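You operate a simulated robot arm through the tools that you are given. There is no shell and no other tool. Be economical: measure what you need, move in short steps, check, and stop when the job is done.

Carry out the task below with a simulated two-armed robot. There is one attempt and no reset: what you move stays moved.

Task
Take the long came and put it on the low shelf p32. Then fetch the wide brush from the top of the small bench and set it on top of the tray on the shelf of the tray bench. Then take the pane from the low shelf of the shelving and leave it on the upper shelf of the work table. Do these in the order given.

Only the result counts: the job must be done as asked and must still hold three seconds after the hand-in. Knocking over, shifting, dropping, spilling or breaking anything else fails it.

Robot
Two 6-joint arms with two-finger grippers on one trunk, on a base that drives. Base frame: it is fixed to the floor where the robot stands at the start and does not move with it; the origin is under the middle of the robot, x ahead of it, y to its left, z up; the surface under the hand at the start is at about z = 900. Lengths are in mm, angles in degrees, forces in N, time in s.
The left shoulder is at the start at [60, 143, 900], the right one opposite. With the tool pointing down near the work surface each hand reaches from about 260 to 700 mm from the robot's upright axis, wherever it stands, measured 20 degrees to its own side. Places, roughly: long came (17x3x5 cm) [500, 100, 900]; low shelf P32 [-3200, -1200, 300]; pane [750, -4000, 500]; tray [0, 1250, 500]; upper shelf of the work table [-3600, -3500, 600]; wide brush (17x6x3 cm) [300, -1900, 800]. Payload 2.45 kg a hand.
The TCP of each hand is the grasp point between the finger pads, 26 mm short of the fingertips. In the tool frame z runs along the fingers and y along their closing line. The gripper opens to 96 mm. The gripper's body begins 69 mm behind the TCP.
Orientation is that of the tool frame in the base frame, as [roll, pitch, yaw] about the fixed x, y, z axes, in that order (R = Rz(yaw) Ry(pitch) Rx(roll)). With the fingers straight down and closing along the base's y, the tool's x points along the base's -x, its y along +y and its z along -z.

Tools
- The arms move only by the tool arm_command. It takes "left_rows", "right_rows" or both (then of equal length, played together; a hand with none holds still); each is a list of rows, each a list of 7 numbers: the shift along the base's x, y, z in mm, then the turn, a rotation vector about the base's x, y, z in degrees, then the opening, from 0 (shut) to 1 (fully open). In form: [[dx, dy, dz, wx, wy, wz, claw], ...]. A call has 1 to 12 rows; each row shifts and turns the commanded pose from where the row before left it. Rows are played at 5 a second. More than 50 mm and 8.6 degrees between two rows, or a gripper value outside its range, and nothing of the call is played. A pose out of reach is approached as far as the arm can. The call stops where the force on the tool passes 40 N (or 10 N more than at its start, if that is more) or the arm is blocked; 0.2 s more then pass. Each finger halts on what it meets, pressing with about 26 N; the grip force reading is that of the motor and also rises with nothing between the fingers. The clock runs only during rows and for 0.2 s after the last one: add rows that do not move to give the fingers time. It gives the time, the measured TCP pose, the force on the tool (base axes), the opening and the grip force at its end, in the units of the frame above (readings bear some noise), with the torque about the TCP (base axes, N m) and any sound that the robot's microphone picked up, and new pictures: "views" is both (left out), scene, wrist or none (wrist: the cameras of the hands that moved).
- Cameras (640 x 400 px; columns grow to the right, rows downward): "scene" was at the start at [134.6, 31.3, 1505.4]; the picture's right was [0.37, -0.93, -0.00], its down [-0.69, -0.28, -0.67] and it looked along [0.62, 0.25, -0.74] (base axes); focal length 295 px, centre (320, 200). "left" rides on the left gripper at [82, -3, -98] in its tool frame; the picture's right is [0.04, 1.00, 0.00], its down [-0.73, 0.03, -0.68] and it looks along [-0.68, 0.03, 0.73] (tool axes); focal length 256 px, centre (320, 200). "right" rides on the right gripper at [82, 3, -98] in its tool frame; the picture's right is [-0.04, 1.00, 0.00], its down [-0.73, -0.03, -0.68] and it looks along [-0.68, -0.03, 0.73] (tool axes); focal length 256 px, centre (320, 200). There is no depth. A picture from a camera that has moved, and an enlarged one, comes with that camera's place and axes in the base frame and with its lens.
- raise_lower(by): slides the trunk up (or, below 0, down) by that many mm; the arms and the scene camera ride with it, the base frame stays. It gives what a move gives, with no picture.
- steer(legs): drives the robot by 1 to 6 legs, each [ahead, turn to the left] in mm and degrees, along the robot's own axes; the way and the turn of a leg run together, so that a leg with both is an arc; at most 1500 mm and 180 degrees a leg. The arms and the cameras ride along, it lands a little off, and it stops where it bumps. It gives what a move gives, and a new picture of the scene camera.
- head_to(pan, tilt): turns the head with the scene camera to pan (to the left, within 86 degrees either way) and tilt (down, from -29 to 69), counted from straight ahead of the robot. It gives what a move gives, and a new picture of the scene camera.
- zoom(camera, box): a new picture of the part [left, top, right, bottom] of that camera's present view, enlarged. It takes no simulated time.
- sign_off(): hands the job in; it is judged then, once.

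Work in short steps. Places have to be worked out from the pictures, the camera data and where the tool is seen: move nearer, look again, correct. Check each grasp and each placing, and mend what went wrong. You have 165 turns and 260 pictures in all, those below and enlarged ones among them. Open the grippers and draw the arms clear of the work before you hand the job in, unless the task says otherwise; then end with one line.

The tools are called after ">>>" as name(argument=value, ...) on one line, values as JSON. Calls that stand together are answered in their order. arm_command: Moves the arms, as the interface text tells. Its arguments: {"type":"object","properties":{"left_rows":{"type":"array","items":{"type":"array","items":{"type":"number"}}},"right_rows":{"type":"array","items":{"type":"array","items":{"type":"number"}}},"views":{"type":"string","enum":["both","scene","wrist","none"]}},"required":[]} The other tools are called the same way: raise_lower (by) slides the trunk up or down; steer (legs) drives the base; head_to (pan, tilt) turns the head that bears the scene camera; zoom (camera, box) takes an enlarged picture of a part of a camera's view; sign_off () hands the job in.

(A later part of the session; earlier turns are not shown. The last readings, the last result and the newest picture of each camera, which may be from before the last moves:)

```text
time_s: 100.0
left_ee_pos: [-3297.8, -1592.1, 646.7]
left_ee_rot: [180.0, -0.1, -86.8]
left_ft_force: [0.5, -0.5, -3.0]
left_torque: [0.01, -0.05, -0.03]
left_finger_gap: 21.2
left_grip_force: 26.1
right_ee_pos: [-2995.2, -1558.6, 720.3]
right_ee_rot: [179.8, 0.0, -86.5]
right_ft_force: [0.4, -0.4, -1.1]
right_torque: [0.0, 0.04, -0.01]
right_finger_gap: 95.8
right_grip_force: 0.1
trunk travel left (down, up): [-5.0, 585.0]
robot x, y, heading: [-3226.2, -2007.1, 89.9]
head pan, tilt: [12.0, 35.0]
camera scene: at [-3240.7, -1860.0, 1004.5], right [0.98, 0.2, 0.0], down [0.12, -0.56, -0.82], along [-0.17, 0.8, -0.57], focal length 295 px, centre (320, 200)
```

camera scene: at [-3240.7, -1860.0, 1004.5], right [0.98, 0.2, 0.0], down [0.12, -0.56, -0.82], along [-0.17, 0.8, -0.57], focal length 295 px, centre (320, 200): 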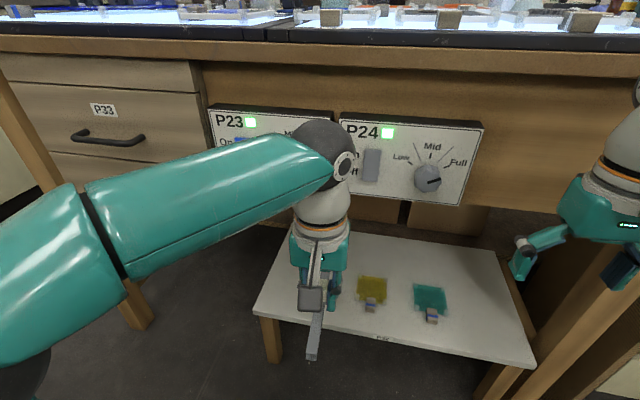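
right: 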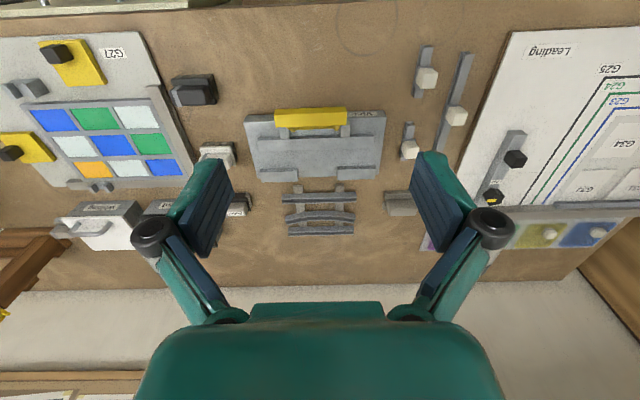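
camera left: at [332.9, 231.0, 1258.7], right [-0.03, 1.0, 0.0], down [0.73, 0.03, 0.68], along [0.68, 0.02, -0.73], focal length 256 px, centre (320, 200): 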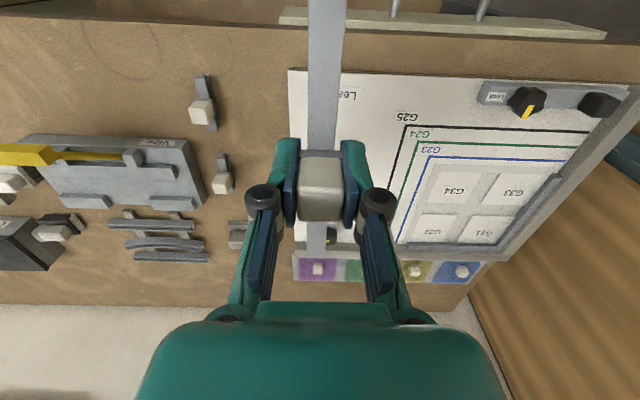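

I zoom in on the shelf label and layout.

>>> zoom(camera="scene", box=[240, 220, 560, 390])

>>> zoom(camera="scene", box=[360, 325, 410, 350])

```text
2.00 times, centred on (400, 305) of scene
camera zoom: at [-3240.7, -1860.0, 1004.5], right [0.98, 0.2, 0.0], down [0.12, -0.56, -0.82], along [-0.17, 0.8, -0.57], focal length 590 px, centre (160, -10)
```

zoom: 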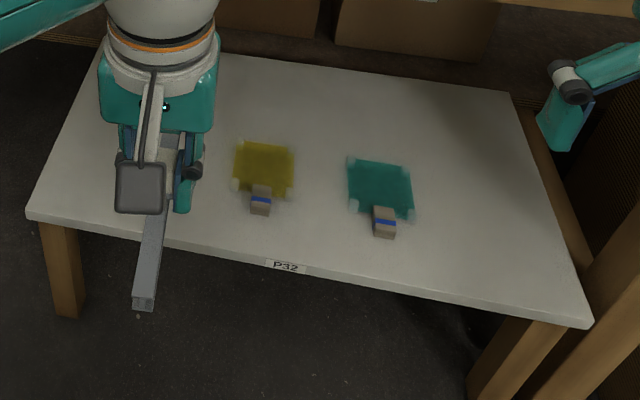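

```text
12.80 times, centred on (385, 338) of scene
camera zoom: at [-3240.7, -1860.0, 1004.5], right [0.98, 0.2, 0.0], down [0.12, -0.56, -0.82], along [-0.17, 0.8, -0.57], focal length 3776 px, centre (-512, -1560)
```

zoom: 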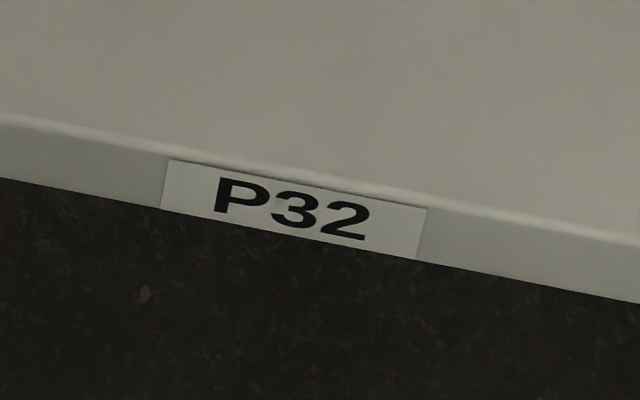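

P32 is confirmed; its top spans x −3514..−2825 and y −1433..−1050. I turn the came to lie along x and shift to x≈−3385, ahead of the shelf.

>>> arm_command(left_rows=[[-8, 0, 0, 0, 0, 7.9, 0.1], [-8, 0, 0, 0, 0, 7.9, 0.1], [-8, 0, 0, 0, 0, 7.9, 0.1], [-8, 0, 0, 0, 0, 7.9, 0.1], [-8, 0, 0, 0, 0, 7.9, 0.1], [-8, 0, 0, 0, 0, 7.9, 0.1], [-8, 0, 0, 0, 0, 7.9, 0.1], [-8, 0, 0, 0, 0, 7.9, 0.1], [-8, 0, 0, 0, 0, 7.9, 0.1], [-8, 0, 0, 0, 0, 7.9, 0.1], [-7, 0, 0, 0, 0, 7.9, 0.1], [0, 0, 0, 0, 0, 0, 0.1]], views="scene")

>>> arm_command(left_rows=[[0, 0, -45, 0, 0, 0, 0.1], [0, 0, -45, 0, 0, 0, 0.1], [0, 0, -45, 0, 0, 0, 0.1], [0, 0, -45, 0, 0, 0, 0.1], [0, 0, -45, 0, 0, 0, 0.1], [0, 0, -40, 0, 0, 0, 0.1], [0, 0, 0, 0, 0, 0, 0.1]], views="both")

```text
time_s: 102.6
left_ee_pos: [-3382.6, -1592.5, 644.5]
left_ee_rot: [179.9, 0.0, 0.3]
left_ft_force: [-0.1, -0.4, -3.0]
left_torque: [0.04, 0.0, 0.02]
left_finger_gap: 21.1
left_grip_force: 26.1
right_ee_pos: [-2994.8, -1557.3, 719.9]
right_ee_rot: [179.9, 0.2, -86.6]
right_ft_force: [0.1, 0.0, 0.0]
right_torque: [-0.01, -0.03, 0.0]
right_finger_gap: 95.8
right_grip_force: 0.1
trunk travel left (down, up): [-5.0, 585.0]
robot x, y, heading: [-3222.9, -2008.2, 89.8]
head pan, tilt: [12.0, 35.0]
camera scene: at [-3240.7, -1860.0, 1004.6], right [0.98, 0.2, 0.0], down [0.12, -0.56, -0.82], along [-0.17, 0.8, -0.57], focal length 295 px, centre (320, 200)
```

scene: 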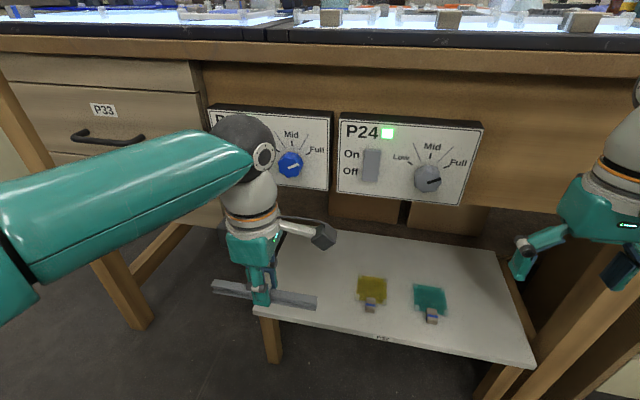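

```text
time_s: 104.2
left_ee_pos: [-3381.8, -1593.9, 381.0]
left_ee_rot: [179.8, 0.1, 0.2]
left_ft_force: [-0.4, -0.2, -1.8]
left_torque: [-0.04, -0.01, 0.0]
left_finger_gap: 21.3
left_grip_force: 25.7
right_ee_pos: [-2995.4, -1557.7, 721.2]
right_ee_rot: [179.8, 0.2, -86.5]
right_ft_force: [0.0, -0.5, -0.3]
right_torque: [0.02, -0.02, 0.0]
right_finger_gap: 96.0
right_grip_force: 0.0
trunk travel left (down, up): [-5.0, 585.0]
robot x, y, heading: [-3221.7, -2007.5, 89.6]
head pan, tilt: [12.0, 35.0]
camera scene: at [-3240.7, -1859.9, 1004.5], right [0.98, 0.2, 0.0], down [0.12, -0.56, -0.82], along [-0.17, 0.8, -0.57], focal length 295 px, centre (320, 200)
camera left: at [-3300.2, -1589.3, 480.3], right [0.04, -1.0, 0.0], down [-0.73, -0.03, 0.68], along [-0.68, -0.03, -0.73], focal length 256 px, centre (320, 200)
```

scene: 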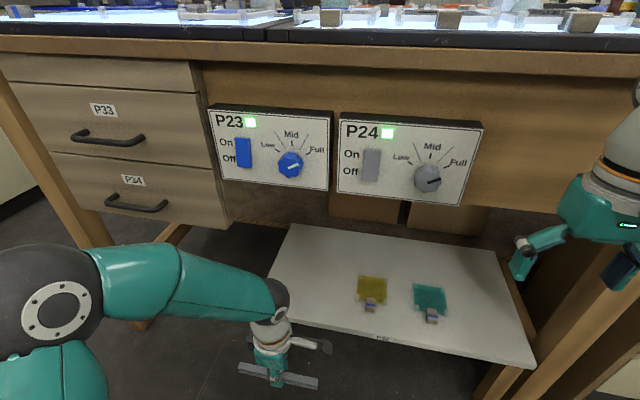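
left: 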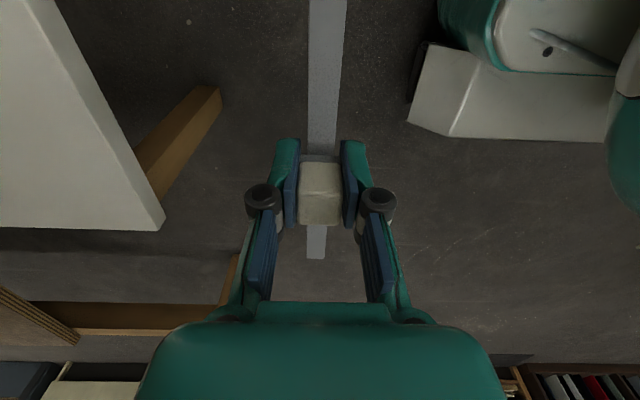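

The wrist camera puts the shelf corner at (−3502,−1437), consistent. I move in over the shelf to y≈−1392.

>>> arm_command(left_rows=[[0, 45, 0, 0, 0, 0, 0.1], [0, 45, 0, 0, 0, 0, 0.1], [0, 45, 0, 0, 0, 0, 0.1], [0, 40, 0, 0, 0, 0, 0.1], [0, 30, 0, 0, 0, 0, 0.1], [0, 0, 0, 0, 0, 0, 0.1]], views="both")

```text
time_s: 105.6
left_ee_pos: [-3383.3, -1387.5, 379.4]
left_ee_rot: [179.8, 0.1, 0.1]
left_ft_force: [0.5, 0.5, -2.3]
left_torque: [0.0, -0.01, 0.0]
left_finger_gap: 21.0
left_grip_force: 26.2
right_ee_pos: [-2994.6, -1557.4, 720.5]
right_ee_rot: [179.9, 0.1, -86.7]
right_ft_force: [0.6, -0.1, -0.2]
right_torque: [0.0, 0.02, 0.0]
right_finger_gap: 95.7
right_grip_force: 0.0
trunk travel left (down, up): [-5.0, 585.0]
robot x, y, heading: [-3224.4, -2010.7, 89.7]
head pan, tilt: [12.0, 35.0]
camera scene: at [-3240.7, -1859.6, 1004.5], right [0.98, 0.2, 0.0], down [0.12, -0.56, -0.82], along [-0.17, 0.8, -0.57], focal length 295 px, centre (320, 200)
camera left: at [-3301.0, -1383.6, 478.5], right [0.04, -1.0, 0.0], down [-0.73, -0.03, 0.68], along [-0.68, -0.03, -0.73], focal length 256 px, centre (320, 200)
```

scene: 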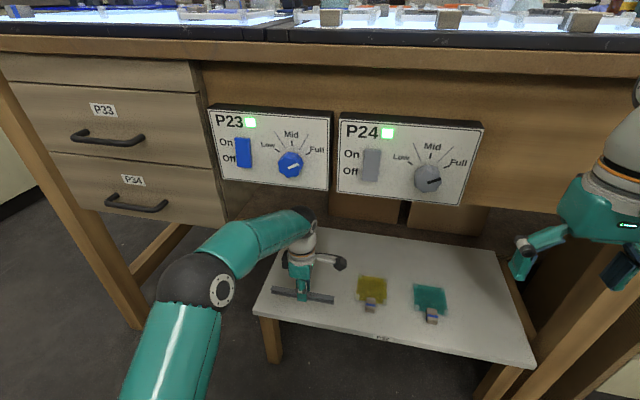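
left: 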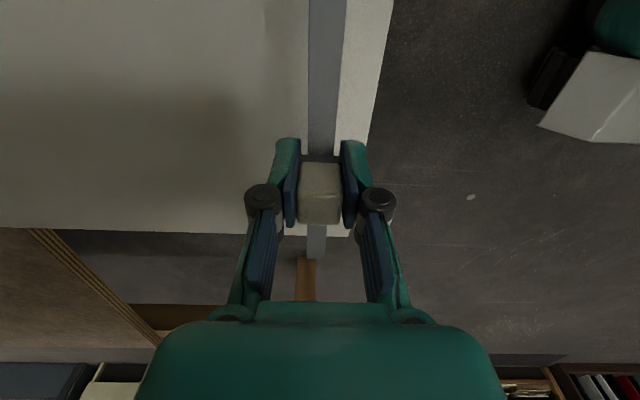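

There is ample room. I nudge inward a little and lower until light contact.

>>> arm_command(left_rows=[[10, 18, 0, 0, 0, 0, 0.1], [0, 0, -20, 0, 0, 0, 0.1], [0, 0, -10, 0, 0, 0, 0.1], [0, 0, -5, 0, 0, 0, 0.1], [0, 0, -3, 0, 0, 0, 0.1], [0, 0, 0, 0, 0, 0, 0.1]], views="both")

```text
time_s: 107.0
left_ee_pos: [-3376.5, -1369.6, 342.6]
left_ee_rot: [180.0, 0.0, 0.2]
left_ft_force: [-0.4, 0.1, -2.3]
left_torque: [0.01, 0.01, 0.02]
left_finger_gap: 21.2
left_grip_force: 26.0
right_ee_pos: [-2994.8, -1556.7, 720.4]
right_ee_rot: [180.0, 0.1, -86.6]
right_ft_force: [-1.5, -0.6, 0.2]
right_torque: [0.01, -0.05, -0.03]
right_finger_gap: 95.9
right_grip_force: 0.1
trunk travel left (down, up): [-5.0, 585.0]
robot x, y, heading: [-3222.6, -2006.3, 89.7]
head pan, tilt: [12.0, 35.0]
camera scene: at [-3240.7, -1859.7, 1004.5], right [0.98, 0.2, 0.0], down [0.12, -0.56, -0.82], along [-0.17, 0.8, -0.57], focal length 295 px, centre (320, 200)
camera left: at [-3293.6, -1365.0, 441.2], right [0.04, -1.0, 0.0], down [-0.73, -0.03, 0.68], along [-0.68, -0.03, -0.73], focal length 256 px, centre (320, 200)
```

scene: 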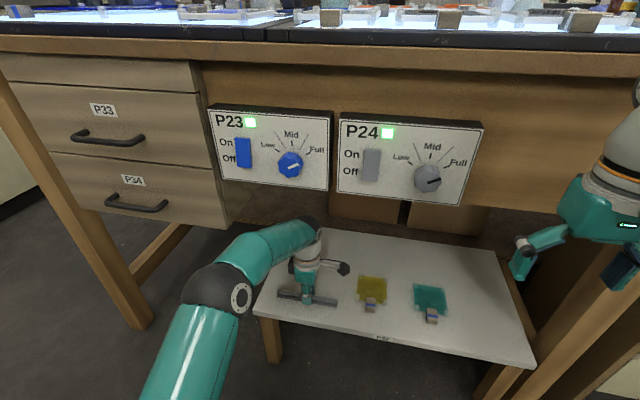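
left: 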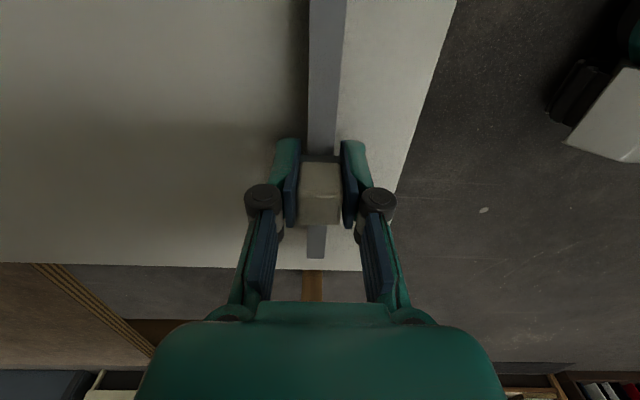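

No contact yet at z 342; I keep lowering in small steps.

>>> arm_command(left_rows=[[0, 0, -3, 0, 0, 0, 0.1], [0, 0, -3, 0, 0, 0, 0.1], [0, 0, -2, 0, 0, 0, 0.1], [0, 0, -2, 0, 0, 0, 0.1], [0, 0, 0, 0, 0, 0, 0.1]], views="wrist")

```text
time_s: 108.2
left_ee_pos: [-3374.7, -1368.7, 333.6]
left_ee_rot: [-179.8, -0.1, 0.2]
left_ft_force: [-2.3, -5.5, 17.0]
left_torque: [-0.1, 0.09, 0.02]
left_finger_gap: 21.3
left_grip_force: 25.6
right_ee_pos: [-2994.7, -1559.1, 722.1]
right_ee_rot: [179.9, 0.2, -86.6]
right_ft_force: [0.3, -0.7, -0.8]
right_torque: [0.01, 0.01, -0.03]
right_finger_gap: 96.0
right_grip_force: 0.1
trunk travel left (down, up): [-5.0, 585.0]
robot x, y, heading: [-3223.6, -2010.2, 89.8]
head pan, tilt: [12.0, 35.0]
camera left: at [-3292.4, -1365.3, 433.7], right [0.04, -1.0, 0.0], down [-0.73, -0.03, 0.68], along [-0.68, -0.03, -0.73], focal length 256 px, centre (320, 200)
```

left: 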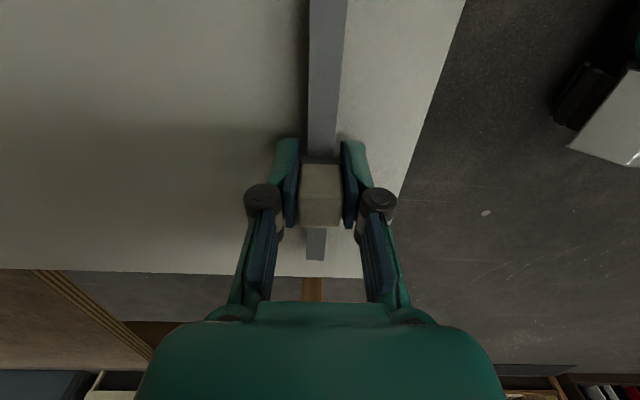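

Contact at 17 N. I release, rise and draw back out.

>>> arm_command(left_rows=[[0, 0, 1, 0, 0, 0, 0.1], [0, 0, 0, 0, 0, 0, 0.5], [0, 0, 0, 0, 0, 0, 0.5], [0, 0, 0, 0, 0, 0, 0.5], [0, 0, 30, 0, 0, 0, 0.5], [0, 0, 35, 0, 0, 0, 0.5], [0, -45, 0, 0, 0, 0, 0.5], [0, -45, 0, 0, 0, 0, 0.5], [0, -45, 0, 0, 0, 0, 0.5], [0, -45, 0, 0, 0, 0, 0.5], [0, -45, 0, 0, 0, 0, 0.5]], views="both")

```text
time_s: 110.6
left_ee_pos: [-3377.2, -1591.5, 396.5]
left_ee_rot: [-180.0, 0.0, 0.1]
left_ft_force: [-0.6, 0.1, -1.1]
left_torque: [-0.02, 0.02, 0.02]
left_finger_gap: 48.0
left_grip_force: 0.0
right_ee_pos: [-2993.7, -1557.0, 720.5]
right_ee_rot: [180.0, 0.1, -86.6]
right_ft_force: [-0.4, 0.9, -0.8]
right_torque: [0.0, -0.03, -0.01]
right_finger_gap: 96.1
right_grip_force: 0.0
trunk travel left (down, up): [-5.0, 585.0]
robot x, y, heading: [-3227.7, -2004.4, 89.8]
head pan, tilt: [12.0, 35.0]
camera scene: at [-3240.6, -1859.8, 1004.5], right [0.98, 0.2, 0.0], down [0.12, -0.56, -0.82], along [-0.17, 0.8, -0.57], focal length 295 px, centre (320, 200)
camera left: at [-3294.0, -1588.2, 496.3], right [0.04, -1.0, 0.0], down [-0.73, -0.03, 0.68], along [-0.68, -0.03, -0.73], focal length 256 px, centre (320, 200)
```

scene: 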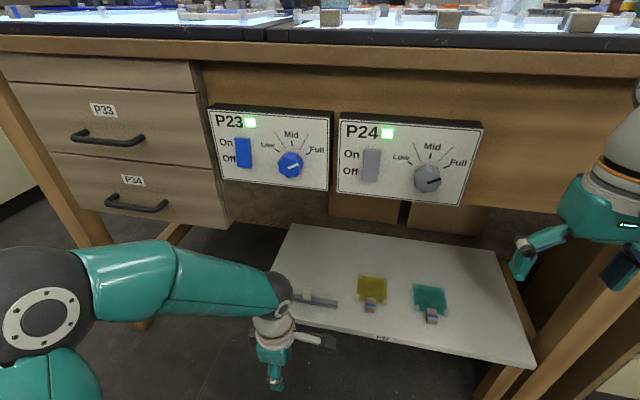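
left: 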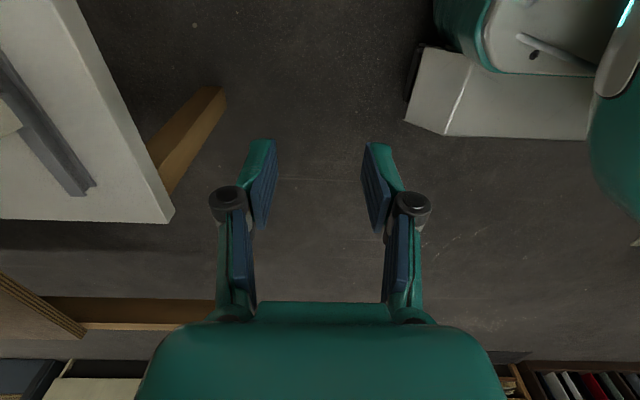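

The came lies flat and fully on P32. I bring the left hand up and turn it back to the carry pose.

>>> arm_command(left_rows=[[0, 0, 45, 0, 0, 0, 0.5], [0, 0, 45, 0, 0, 0, 0.5], [8, 0, 40, 0, 0, -7.9, 0.5], [8, 0, 40, 0, 0, -7.9, 0.5], [8, 0, 40, 0, 0, -7.9, 0.5], [8, 0, 30, 0, 0, -7.9, 0.5], [8, 0, 10, 0, 0, -7.9, 0.5], [8, 0, 0, 0, 0, -7.9, 0.5], [8, 0, 0, 0, 0, -7.9, 0.5], [8, 0, 0, 0, 0, -7.9, 0.5], [8, 0, 0, 0, 0, -7.9, 0.5], [6, 0, 0, 0, 0, -7.9, 0.5]], views="none")

>>> zoom(camera="scene", box=[240, 220, 400, 350])

>>> raise_lower(by=400)

>>> raise_lower(by=120)

```text
time_s: 113.2
left_ee_pos: [-3296.1, -1591.8, 648.8]
left_ee_rot: [179.9, -0.1, -79.0]
left_ft_force: [-0.4, 0.3, -1.2]
left_torque: [0.02, 0.0, -0.01]
left_finger_gap: 48.1
left_grip_force: 0.0
right_ee_pos: [-2995.6, -1558.3, 721.1]
right_ee_rot: [179.9, 0.1, -86.6]
right_ft_force: [0.4, -0.5, -0.1]
right_torque: [0.03, 0.0, -0.02]
right_finger_gap: 96.2
right_grip_force: 0.1
trunk travel left (down, up): [-5.0, 585.0]
robot x, y, heading: [-3221.6, -2011.3, 90.2]
head pan, tilt: [12.0, 35.0]
```

```text
3.08 times, centred on (320, 285) of scene
camera zoom: at [-3240.7, -1860.1, 1004.6], right [0.98, 0.2, 0.0], down [0.12, -0.56, -0.82], along [-0.17, 0.8, -0.57], focal length 908 px, centre (320, -62)
```

zoom: 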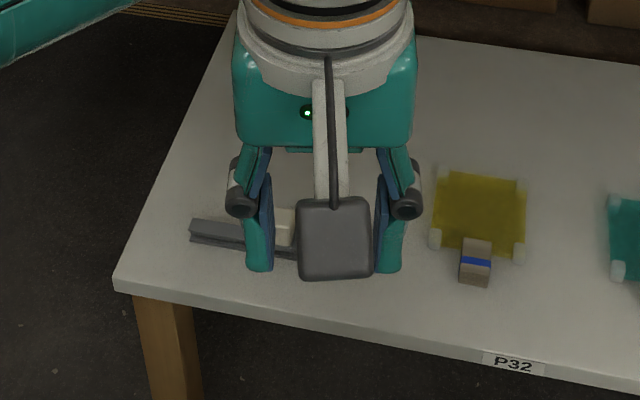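

```text
time_s: 117.0
left_ee_pos: [-3296.1, -1591.5, 1048.7]
left_ee_rot: [-180.0, -0.1, -78.8]
left_ft_force: [0.8, -0.1, 0.0]
left_torque: [0.03, 0.0, -0.01]
left_finger_gap: 47.6
left_grip_force: 0.1
right_ee_pos: [-2993.4, -1557.6, 1118.3]
right_ee_rot: [179.9, 0.1, -86.6]
right_ft_force: [-0.8, -1.0, 0.9]
right_torque: [0.01, -0.01, 0.01]
right_finger_gap: 96.1
right_grip_force: 0.0
trunk travel left (down, up): [-405.0, 185.0]
robot x, y, heading: [-3226.9, -2008.8, 89.8]
head pan, tilt: [12.0, 35.0]
```

```text
time_s: 118.5
left_ee_pos: [-3296.0, -1591.1, 1168.6]
left_ee_rot: [179.9, -0.1, -78.7]
left_ft_force: [-0.1, 0.3, 0.0]
left_torque: [-0.01, -0.03, -0.01]
left_finger_gap: 48.1
left_grip_force: 0.1
right_ee_pos: [-2994.5, -1557.6, 1241.8]
right_ee_rot: [179.9, 0.1, -86.6]
right_ft_force: [0.2, -0.7, -0.1]
right_torque: [0.01, -0.03, -0.01]
right_finger_gap: 96.2
right_grip_force: 0.0
trunk travel left (down, up): [-525.0, 65.0]
robot x, y, heading: [-3225.5, -2008.8, 89.9]
head pan, tilt: [12.0, 35.0]
```

The came is fine. Next, the brush: I turn east and drive back along the aisle toward the small bench.

>>> steer(legs=[[0, -45], [0, -45], [1300, 0], [1250, 0]])

>>> head_to(pan=0, tilt=35)

```text
time_s: 123.0
left_ee_pos: [-2820.6, -1860.7, 1169.8]
left_ee_rot: [179.8, -0.2, -158.1]
left_ft_force: [0.9, -0.1, -0.4]
left_torque: [0.1, 0.03, 0.03]
left_finger_gap: 47.9
left_grip_force: 0.2
right_ee_pos: [-2731.5, -2151.1, 1240.8]
right_ee_rot: [179.7, 0.2, -166.0]
right_ft_force: [0.0, -0.8, -1.7]
right_torque: [0.09, 0.06, 0.01]
right_finger_gap: 96.3
right_grip_force: 0.2
trunk travel left (down, up): [-525.0, 65.0]
robot x, y, heading: [-3228.2, -1953.2, 8.6]
head pan, tilt: [12.0, 35.0]
stopped in leg 2: the robot was blocked; the commanded pose is now the measured one
camera scene: at [-3084.8, -1917.7, 1524.4], right [0.35, -0.94, 0.0], down [-0.54, -0.2, -0.82], along [0.77, 0.29, -0.57], focal length 295 px, centre (320, 200)
```

scene: 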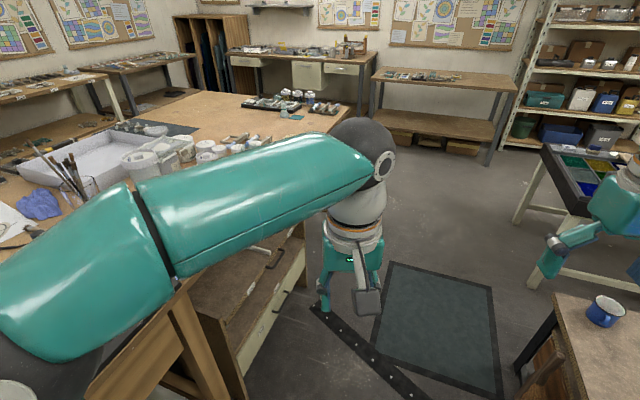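

```text
time_s: 123.8
left_ee_pos: [-2822.6, -1858.4, 1170.6]
left_ee_rot: [-180.0, 0.0, -158.2]
left_ft_force: [0.2, 0.4, 0.3]
left_torque: [0.01, 0.04, 0.01]
left_finger_gap: 48.2
left_grip_force: 0.1
right_ee_pos: [-2734.9, -2149.6, 1241.5]
right_ee_rot: [180.0, 0.3, -165.9]
right_ft_force: [0.3, 0.2, -0.2]
right_torque: [-0.01, -0.01, 0.01]
right_finger_gap: 96.2
right_grip_force: 0.1
trunk travel left (down, up): [-525.0, 65.0]
robot x, y, heading: [-3227.0, -1957.7, 8.5]
head pan, tilt: [0.0, 35.0]
camera scene: at [-3082.9, -1932.0, 1524.6], right [0.15, -0.99, 0.0], down [-0.57, -0.08, -0.82], along [0.81, 0.12, -0.57], focal length 295 px, centre (320, 200)
```

scene: 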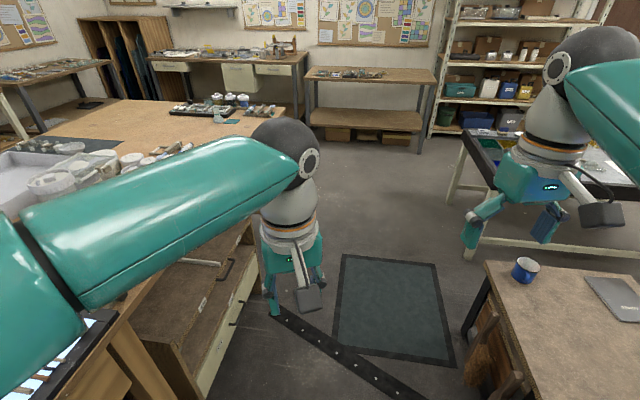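

I straighten to heading ≈0 and drive on.

>>> steer(legs=[[0, -9], [1250, 0], [1250, 0]])

>>> head_to(pan=0, tilt=40)

```text
time_s: 136.9
left_ee_pos: [-311.0, -1822.3, 1170.2]
left_ee_rot: [-179.9, 0.1, -164.2]
left_ft_force: [0.4, 0.1, -0.2]
left_torque: [0.01, 0.05, -0.02]
left_finger_gap: 48.0
left_grip_force: 0.0
right_ee_pos: [-252.6, -2120.9, 1241.7]
right_ee_rot: [179.9, 0.3, -172.0]
right_ft_force: [0.5, 0.0, 0.2]
right_torque: [0.01, 0.01, 0.03]
right_finger_gap: 96.1
right_grip_force: 0.1
trunk travel left (down, up): [-525.0, 65.0]
robot x, y, heading: [-727.8, -1873.7, 2.1]
head pan, tilt: [0.0, 35.0]
camera scene: at [-577.4, -1868.8, 1524.6], right [0.04, -1.0, 0.0], down [-0.57, -0.02, -0.82], along [0.82, 0.04, -0.57], focal length 295 px, centre (320, 200)
```

scene: 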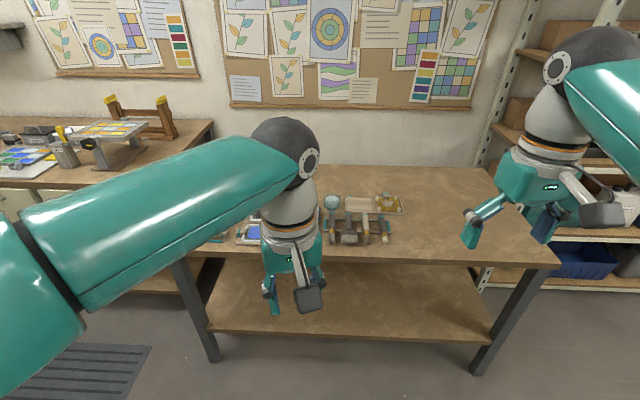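

```text
time_s: 137.6
left_ee_pos: [-310.2, -1822.4, 1171.0]
left_ee_rot: [-179.9, -0.1, -164.2]
left_ft_force: [-0.2, -0.5, -0.2]
left_torque: [0.01, 0.02, 0.03]
left_finger_gap: 48.0
left_grip_force: 0.0
right_ee_pos: [-252.4, -2120.3, 1242.8]
right_ee_rot: [180.0, 0.3, -172.0]
right_ft_force: [-0.1, 0.1, 0.3]
right_torque: [0.0, 0.01, 0.02]
right_finger_gap: 95.8
right_grip_force: 0.0
trunk travel left (down, up): [-525.0, 65.0]
robot x, y, heading: [-725.7, -1877.7, 2.4]
head pan, tilt: [0.0, 40.0]
camera scene: at [-580.9, -1869.0, 1517.1], right [0.04, -1.0, 0.0], down [-0.64, -0.03, -0.77], along [0.77, 0.03, -0.64], focal length 295 px, centre (320, 200)
```

scene: 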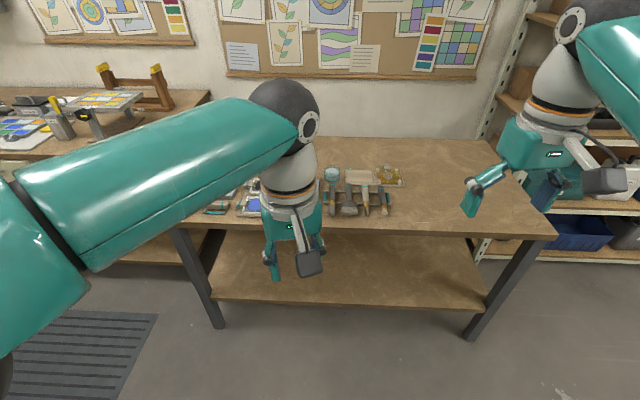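

I zoom on the tools on the small bench.

>>> zoom(camera="scene", box=[190, 150, 430, 240])

>>> steer(legs=[[0, -2], [400, 0]])

>>> head_to(pan=-5, tilt=52)

```text
2.67 times, centred on (310, 195) of scene
camera zoom: at [-580.9, -1869.0, 1517.1], right [0.04, -1.0, 0.0], down [-0.64, -0.03, -0.77], along [0.77, 0.03, -0.64], focal length 787 px, centre (347, 213)
```

zoom: 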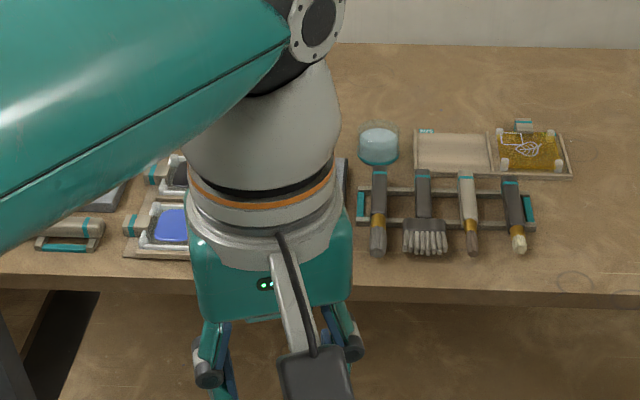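

```text
time_s: 140.5
left_ee_pos: [90.1, -1845.1, 1170.8]
left_ee_rot: [180.0, 0.0, -167.3]
left_ft_force: [-0.3, 0.1, -0.3]
left_torque: [0.02, 0.03, -0.01]
left_finger_gap: 48.1
left_grip_force: 0.0
right_ee_pos: [130.3, -2147.2, 1241.6]
right_ee_rot: [179.9, 0.2, -175.1]
right_ft_force: [-0.2, -0.2, 0.3]
right_torque: [-0.03, 0.03, 0.0]
right_finger_gap: 95.8
right_grip_force: 0.1
trunk travel left (down, up): [-525.0, 65.0]
robot x, y, heading: [-332.9, -1878.3, -0.8]
head pan, tilt: [0.0, 40.0]
camera scene: at [-182.3, -1877.6, 1517.0], right [-0.01, -1.0, 0.0], down [-0.64, 0.01, -0.77], along [0.77, -0.01, -0.64], focal length 295 px, centre (320, 200)
```

scene: 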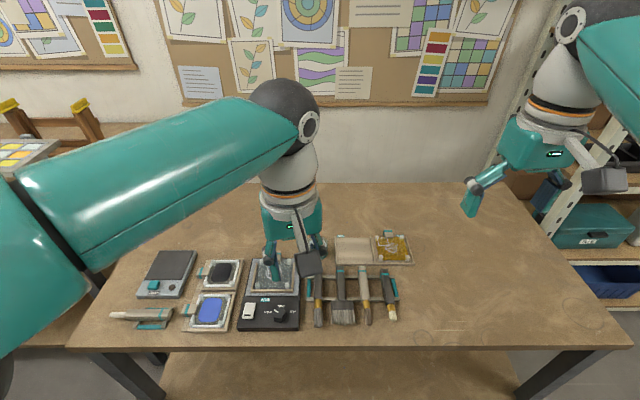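

```text
time_s: 141.2
left_ee_pos: [88.9, -1845.3, 1171.7]
left_ee_rot: [180.0, 0.0, -167.3]
left_ft_force: [0.5, 0.1, 0.0]
left_torque: [-0.03, 0.02, 0.01]
left_finger_gap: 48.2
left_grip_force: 0.1
right_ee_pos: [129.7, -2146.9, 1243.2]
right_ee_rot: [179.9, 0.3, -175.1]
right_ft_force: [-1.3, 0.4, 0.0]
right_torque: [0.0, -0.01, -0.01]
right_finger_gap: 96.0
right_grip_force: 0.1
trunk travel left (down, up): [-525.0, 65.0]
robot x, y, heading: [-330.0, -1880.0, -0.5]
head pan, tilt: [-5.0, 52.0]
camera scene: at [-193.6, -1883.8, 1500.3], right [-0.1, -1.0, 0.0], down [-0.78, 0.08, -0.62], along [0.61, -0.06, -0.79], focal length 295 px, centre (320, 200)
```

scene: 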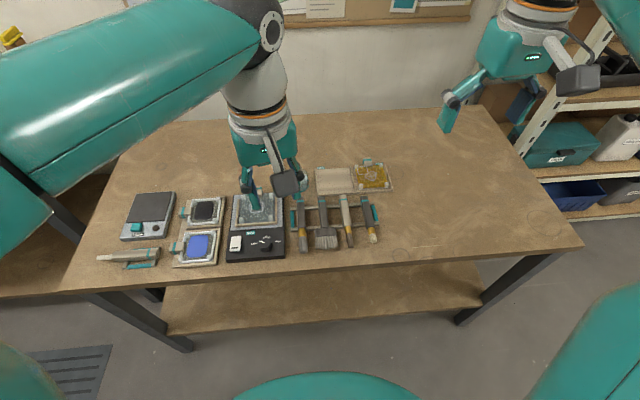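

The wide brush is the second of four on a rack. I zoom for geometry.

>>> zoom(camera="scene", box=[280, 180, 400, 260])

```text
5.00 times, centred on (340, 220) of scene
camera zoom: at [-193.6, -1883.8, 1500.3], right [-0.1, -1.0, 0.0], down [-0.78, 0.08, -0.62], along [0.61, -0.06, -0.79], focal length 1475 px, centre (220, 100)
```

zoom: 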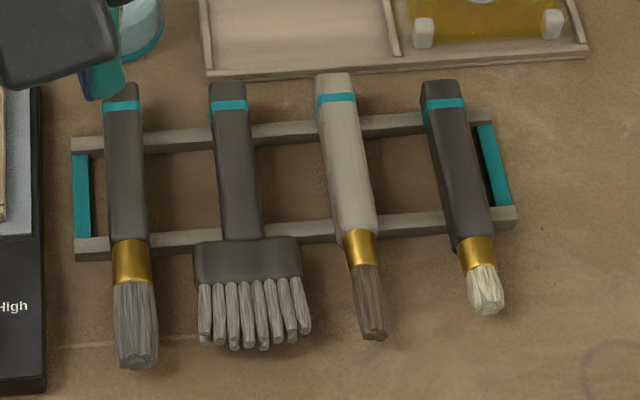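

The handle lies along x near [262,−1937], between neighbours ~40 mm off. I use the right hand, moving the left aside.

>>> arm_command(right_rows=[[17, 26, -34, 0, 0, -1, 0.5], [17, 26, -34, 0, 0, -1, 0.5], [17, 26, -34, 0, 0, -1, 0.5], [17, 26, -34, 0, 0, -1, 0.5], [16, 26, -34, 0, 0, -1, 0.5], [16, 26, -34, 0, 0, 0, 0.5], [16, 27, -34, 0, 0, 0, 0.5], [16, 27, -34, 0, 0, 0, 0.5], [0, 0, 0, 0, 0, 0, 0.5]], left_rows=[[-4, 22, 0, 0, 0, 0, 0.5], [-4, 22, 0, 0, 0, 0, 0.5], [-4, 22, 0, 0, 0, 0, 0.5], [-4, 22, 0, 0, 0, 0, 0.5], [-4, 22, 0, 0, 0, 0, 0.5], [-4, 22, 0, 0, 0, 0, 0.5], [-4, 22, 0, 0, 0, 0, 0.5], [-4, 22, 0, 0, 0, 0, 0.5], [0, 0, 0, 0, 0, 0, 0.5]], views="both")

```text
time_s: 143.2
left_ee_pos: [55.8, -1668.8, 1171.7]
left_ee_rot: [179.9, 0.1, -167.2]
left_ft_force: [-0.6, 0.0, 0.0]
left_torque: [0.0, -0.04, -0.03]
left_finger_gap: 47.9
left_grip_force: 0.0
right_ee_pos: [260.4, -1938.8, 970.6]
right_ee_rot: [179.8, 0.4, 179.8]
right_ft_force: [0.4, 0.2, 0.4]
right_torque: [0.0, 0.0, -0.02]
right_finger_gap: 47.9
right_grip_force: 0.0
trunk travel left (down, up): [-525.0, 65.0]
robot x, y, heading: [-333.9, -1875.8, -0.8]
head pan, tilt: [-5.0, 52.0]
camera scene: at [-194.1, -1884.3, 1500.3], right [-0.1, -1.0, 0.0], down [-0.78, 0.08, -0.62], along [0.61, -0.06, -0.79], focal length 295 px, centre (320, 200)
camera right: at [176.9, -1935.0, 1068.2], right [0.04, 1.0, 0.0], down [0.73, -0.03, 0.68], along [0.68, -0.03, -0.73], focal length 256 px, centre (320, 200)
camera left: at [-20.9, -1689.5, 1271.3], right [-0.26, 0.97, 0.0], down [0.71, 0.19, 0.68], along [0.66, 0.18, -0.73], focal length 256 px, centre (320, 200)
```

scene: 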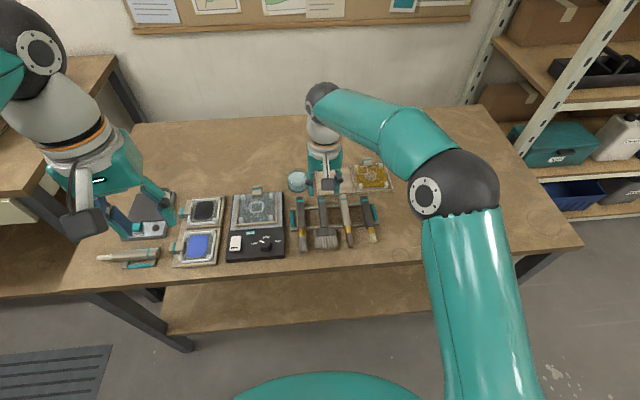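
right: 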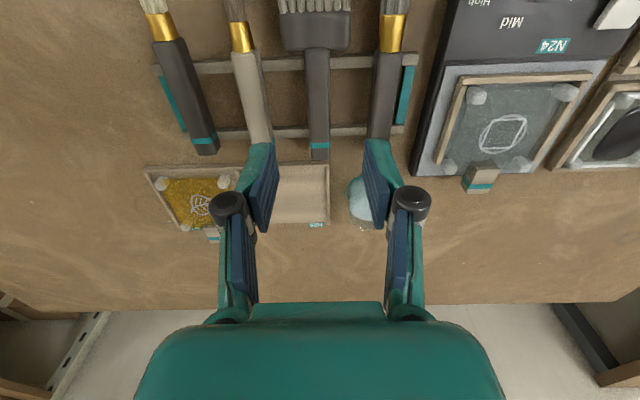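
left: 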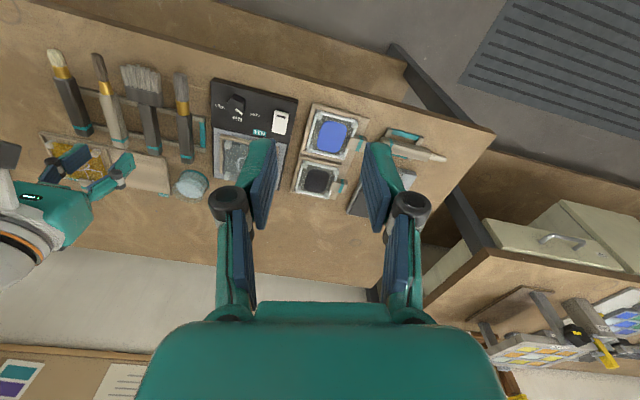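

The rack bars are at x≈245 and 309, so I aim at x≈276, y≈−1941; handle top is about z 835. I descend in steps to z≈834.

>>> arm_command(right_rows=[[15, -2, -30, 0, 0, 0, 0.48], [0, 0, -40, 0, 0, 0, 0.48], [0, 0, -20, 0, 0, 0, 0.48], [0, 0, 0, 0, 0, 0, 0.48]], views="wrist")

```text
time_s: 144.2
left_ee_pos: [56.6, -1669.0, 1171.7]
left_ee_rot: [-179.9, 0.0, -167.3]
left_ft_force: [0.8, 0.5, -0.1]
left_torque: [-0.01, -0.01, 0.01]
left_finger_gap: 48.2
left_grip_force: 0.0
right_ee_pos: [276.7, -1938.2, 881.5]
right_ee_rot: [179.9, 0.3, 180.0]
right_ft_force: [-0.2, 0.9, 0.8]
right_torque: [-0.01, 0.0, 0.01]
right_finger_gap: 45.8
right_grip_force: 0.1
trunk travel left (down, up): [-525.0, 65.0]
robot x, y, heading: [-332.9, -1878.4, -0.6]
head pan, tilt: [-5.0, 52.0]
camera right: at [193.2, -1934.0, 978.6], right [0.04, 1.0, 0.0], down [0.73, -0.03, 0.68], along [0.68, -0.03, -0.73], focal length 256 px, centre (320, 200)
```

right: 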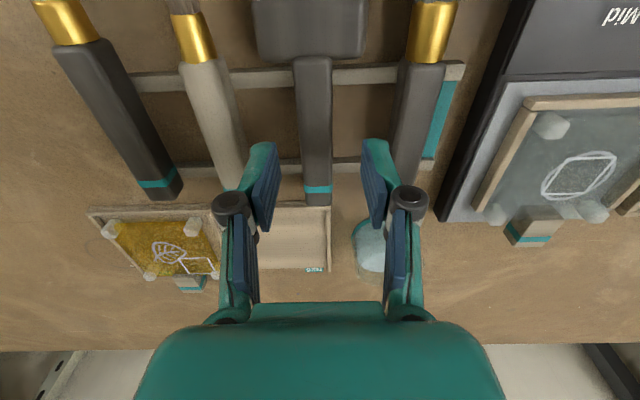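

Aligned within a few mm. I go down to z≈834 and close.

>>> arm_command(right_rows=[[-4, -2, -25, 0, 0, 0, 0.48], [0, 0, -15, 0, 0, 0, 0.48], [0, 0, -7, 0, 0, 0, 0.48], [0, 0, 0, 0, 0, 0, 0.48], [0, 0, 0, 0, 0, 0, 0.1], [0, 0, 0, 0, 0, 0, 0.1], [0, 0, 0, 0, 0, 0, 0.1]], views="wrist")

```text
time_s: 145.8
left_ee_pos: [58.0, -1668.6, 1172.2]
left_ee_rot: [180.0, 0.0, -167.3]
left_ft_force: [0.1, -0.6, -0.4]
left_torque: [0.0, -0.03, 0.0]
left_finger_gap: 48.2
left_grip_force: 0.1
right_ee_pos: [272.8, -1939.6, 834.8]
right_ee_rot: [179.9, 0.4, -179.9]
right_ft_force: [-1.3, 0.2, -0.2]
right_torque: [0.02, -0.01, 0.01]
right_finger_gap: 21.3
right_grip_force: 25.5
trunk travel left (down, up): [-525.0, 65.0]
robot x, y, heading: [-328.4, -1876.6, -0.4]
head pan, tilt: [-5.0, 52.0]
camera right: at [189.8, -1936.1, 931.8], right [0.04, 1.0, 0.0], down [0.73, -0.03, 0.68], along [0.68, -0.03, -0.73], focal length 256 px, centre (320, 200)
```

right: 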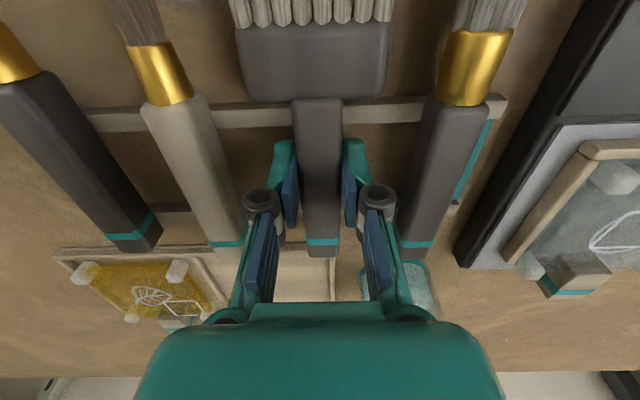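

The grip holds at 21 mm. I lift gently and check that it comes level without disturbing the rack.

>>> arm_command(right_rows=[[0, 0, 15, 0, 0, 0, 0.1], [0, 0, 25, 0, 0, 0, 0.1], [0, 0, 40, 0, 0, 0, 0.1], [0, 0, 45, 0, 0, 0, 0.1], [0, 0, 45, 0, 0, 0, 0.1], [-20, -15, 40, 0, 0, 0, 0.1], [-30, -25, 30, 0, 0, 0, 0.1], [-30, -30, 25, 0, 0, 0, 0.1], [-30, -30, 15, 0, 0, 0, 0.1], [-30, -30, 10, 0, 0, 0, 0.1]])

```text
time_s: 148.0
left_ee_pos: [56.5, -1670.3, 1171.9]
left_ee_rot: [180.0, 0.1, -167.3]
left_ft_force: [-0.1, 0.1, 0.1]
left_torque: [0.02, 0.02, -0.01]
left_finger_gap: 47.9
left_grip_force: 0.1
right_ee_pos: [129.0, -2070.1, 1121.6]
right_ee_rot: [179.8, 0.2, 180.0]
right_ft_force: [-0.3, 0.5, 0.0]
right_torque: [0.02, -0.03, 0.01]
right_finger_gap: 21.2
right_grip_force: 26.2
trunk travel left (down, up): [-525.0, 65.0]
robot x, y, heading: [-330.6, -1876.0, -0.5]
head pan, tilt: [-5.0, 52.0]
camera scene: at [-194.6, -1884.5, 1500.3], right [-0.1, -1.0, 0.0], down [-0.78, 0.08, -0.62], along [0.61, -0.06, -0.79], focal length 295 px, centre (320, 200)
camera right: at [46.0, -2064.9, 1219.3], right [0.04, 1.0, 0.0], down [0.73, -0.03, 0.68], along [0.68, -0.03, -0.73], focal length 256 px, centre (320, 200)
```

scene: 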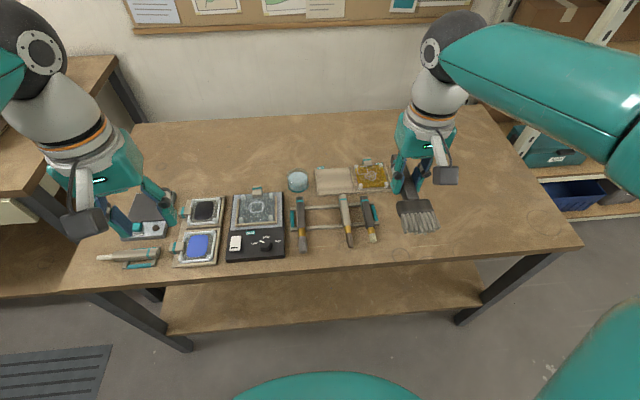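
right: 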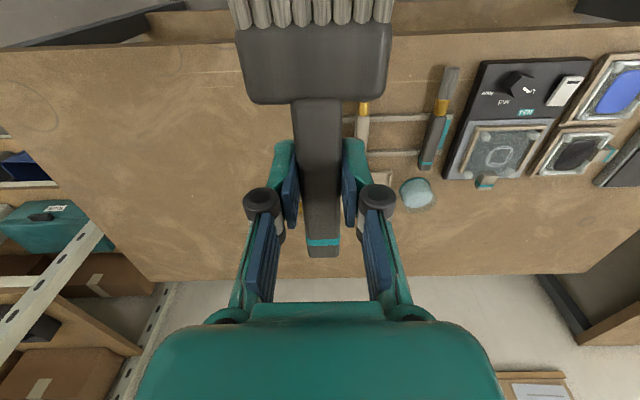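

The brush is held level and the rack is undisturbed. I back off, turn north and drive toward the tray bench.

>>> steer(legs=[[-450, 0], [0, 45], [0, 33], [1200, 0], [900, 0]])

>>> head_to(pan=0, tilt=35)

```text
time_s: 154.7
left_ee_pos: [-881.8, -1437.2, 1171.3]
left_ee_rot: [-179.8, -0.1, -94.1]
left_ft_force: [-0.8, 0.5, -0.2]
left_torque: [-0.1, -0.07, 0.03]
left_finger_gap: 48.1
left_grip_force: 0.0
right_ee_pos: [-476.9, -1482.3, 1121.4]
right_ee_rot: [180.0, 0.1, -106.9]
right_ft_force: [-0.9, 0.0, -0.2]
right_torque: [0.0, -0.03, 0.0]
right_finger_gap: 21.5
right_grip_force: 25.8
trunk travel left (down, up): [-525.0, 65.0]
robot x, y, heading: [-744.6, -1889.1, 74.6]
head pan, tilt: [-5.0, 52.0]
stopped in leg 3: the robot was blocked; the commanded pose is now the measured one
camera scene: at [-705.5, -1753.3, 1500.1], right [0.94, -0.35, 0.0], down [-0.27, -0.74, -0.61], along [0.22, 0.58, -0.79], focal length 295 px, centre (320, 200)
```

scene: 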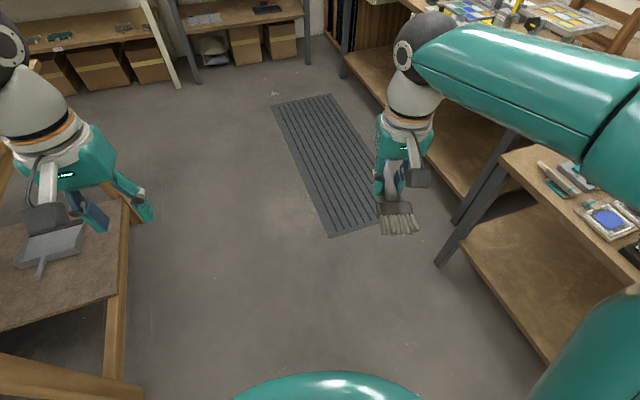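

```text
time_s: 155.5
left_ee_pos: [-879.0, -1439.4, 1173.0]
left_ee_rot: [-179.9, 0.1, -94.1]
left_ft_force: [-0.1, -0.7, 0.5]
left_torque: [-0.01, -0.02, 0.0]
left_finger_gap: 48.0
left_grip_force: 0.0
right_ee_pos: [-475.4, -1484.2, 1122.4]
right_ee_rot: [179.9, 0.3, -106.8]
right_ft_force: [0.5, 0.0, -0.6]
right_torque: [0.03, -0.01, -0.01]
right_finger_gap: 21.3
right_grip_force: 25.4
trunk travel left (down, up): [-525.0, 65.0]
robot x, y, heading: [-750.4, -1886.0, 74.6]
head pan, tilt: [0.0, 35.0]
camera scene: at [-706.0, -1740.6, 1524.5], right [0.96, -0.27, 0.0], down [-0.15, -0.55, -0.82], along [0.22, 0.79, -0.57], focal length 295 px, centre (320, 200)
```

scene: 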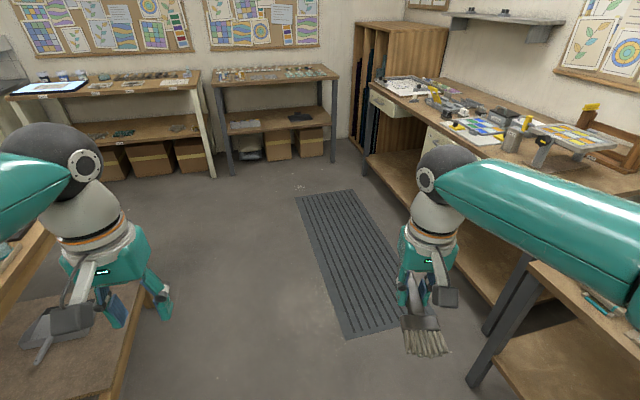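

I turn slightly and drive north to stand before the tray bench.

>>> steer(legs=[[0, 3], [1200, 0], [900, 0], [0, 12]])

>>> head_to(pan=-5, tilt=35)

```text
time_s: 167.5
left_ee_pos: [-595.4, 598.9, 1172.1]
left_ee_rot: [-179.8, 0.0, -76.9]
left_ft_force: [-0.6, -0.4, 0.9]
left_torque: [0.04, 0.02, 0.02]
left_finger_gap: 48.1
left_grip_force: 0.1
right_ee_pos: [-194.8, 675.3, 1122.9]
right_ee_rot: [179.9, 0.3, -89.7]
right_ft_force: [0.2, -0.1, -1.2]
right_torque: [0.01, -0.01, 0.04]
right_finger_gap: 21.3
right_grip_force: 25.7
trunk travel left (down, up): [-525.0, 65.0]
robot x, y, heading: [-324.3, 211.9, 91.5]
head pan, tilt: [0.0, 35.0]
camera scene: at [-330.7, 360.9, 1524.6], right [1.0, 0.03, 0.0], down [0.02, -0.57, -0.82], along [-0.02, 0.82, -0.57], focal length 295 px, centre (320, 200)
```

scene: 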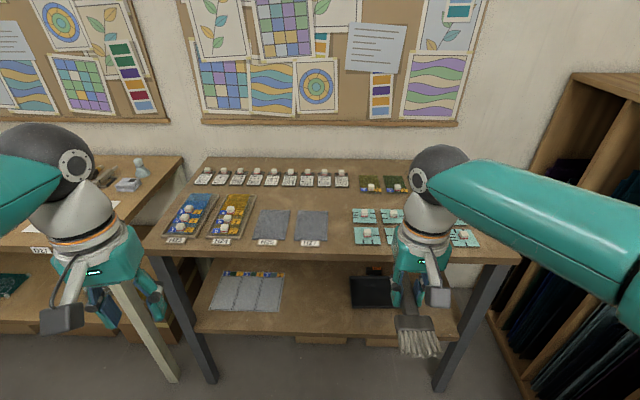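

```text
time_s: 168.1
left_ee_pos: [-594.4, 599.1, 1173.5]
left_ee_rot: [-180.0, -0.1, -76.9]
left_ft_force: [0.4, 0.4, -0.6]
left_torque: [-0.03, -0.01, 0.03]
left_finger_gap: 48.1
left_grip_force: 0.0
right_ee_pos: [-195.5, 674.8, 1123.0]
right_ee_rot: [179.9, 0.3, -89.6]
right_ft_force: [0.0, 0.4, -1.0]
right_torque: [0.0, 0.01, 0.02]
right_finger_gap: 21.3
right_grip_force: 26.4
trunk travel left (down, up): [-525.0, 65.0]
robot x, y, heading: [-325.3, 208.7, 91.5]
head pan, tilt: [-5.0, 35.0]
camera scene: at [-323.0, 361.1, 1524.6], right [1.0, -0.06, 0.0], down [-0.03, -0.57, -0.82], along [0.05, 0.82, -0.57], focal length 295 px, centre (320, 200)
```

scene: 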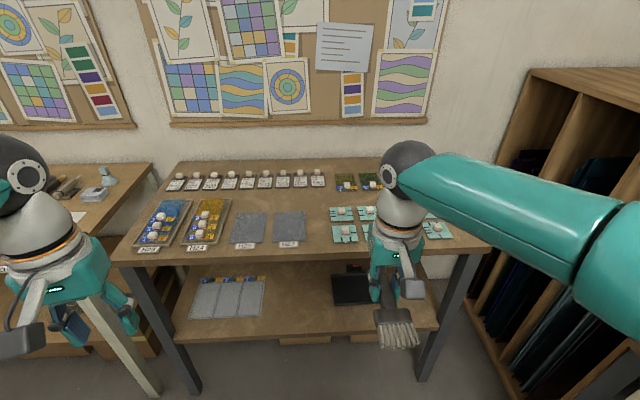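

I lower the trunk here, clear of the bench, to see the shelf and tray.

>>> raise_lower(by=-400)

>>> raise_lower(by=-110)

>>> head_to(pan=-12, tilt=25)

```text
time_s: 172.0
left_ee_pos: [-593.9, 598.3, 773.0]
left_ee_rot: [-179.9, 0.0, -76.9]
left_ft_force: [0.2, 0.0, 0.7]
left_torque: [0.01, 0.0, 0.0]
left_finger_gap: 48.0
left_grip_force: 0.1
right_ee_pos: [-194.6, 674.4, 722.5]
right_ee_rot: [180.0, 0.4, -89.6]
right_ft_force: [0.1, -0.8, -1.1]
right_torque: [-0.02, -0.01, -0.03]
right_finger_gap: 21.4
right_grip_force: 26.1
trunk travel left (down, up): [-125.0, 465.0]
robot x, y, heading: [-325.8, 211.1, 91.4]
head pan, tilt: [-5.0, 35.0]
```

```text
time_s: 173.4
left_ee_pos: [-595.4, 598.4, 663.7]
left_ee_rot: [-180.0, 0.1, -76.9]
left_ft_force: [-0.6, -1.0, 0.5]
left_torque: [-0.02, -0.01, -0.04]
left_finger_gap: 48.0
left_grip_force: 0.0
right_ee_pos: [-195.1, 674.1, 613.2]
right_ee_rot: [180.0, 0.3, -89.7]
right_ft_force: [0.4, 0.4, -1.0]
right_torque: [0.04, -0.02, 0.03]
right_finger_gap: 21.4
right_grip_force: 26.0
trunk travel left (down, up): [-15.0, 575.0]
robot x, y, heading: [-326.6, 211.5, 91.5]
head pan, tilt: [-5.0, 35.0]
```

```text
time_s: 174.1
left_ee_pos: [-594.1, 598.2, 663.5]
left_ee_rot: [180.0, 0.0, -76.9]
left_ft_force: [-1.1, 0.3, 0.4]
left_torque: [-0.02, 0.0, -0.02]
left_finger_gap: 47.9
left_grip_force: 0.0
right_ee_pos: [-195.5, 674.7, 613.4]
right_ee_rot: [179.9, 0.4, -89.6]
right_ft_force: [0.1, -0.6, -1.0]
right_torque: [0.05, 0.01, 0.04]
right_finger_gap: 21.3
right_grip_force: 26.0
trunk travel left (down, up): [-15.0, 575.0]
robot x, y, heading: [-328.0, 210.9, 91.8]
head pan, tilt: [-12.0, 25.0]
camera scene: at [-311.3, 363.5, 1030.3], right [0.98, -0.18, 0.0], down [-0.08, -0.42, -0.91], along [0.16, 0.89, -0.42], focal length 295 px, centre (320, 200)
```

scene: 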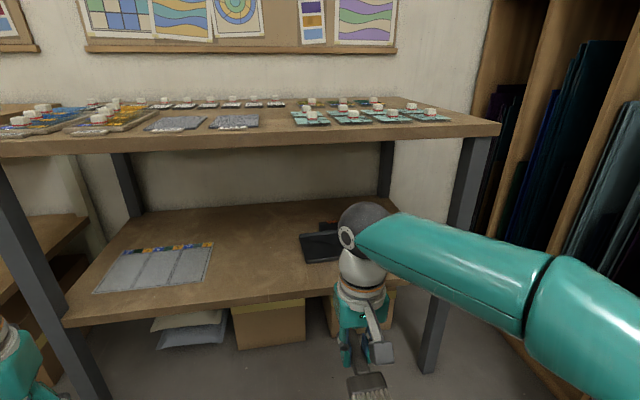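

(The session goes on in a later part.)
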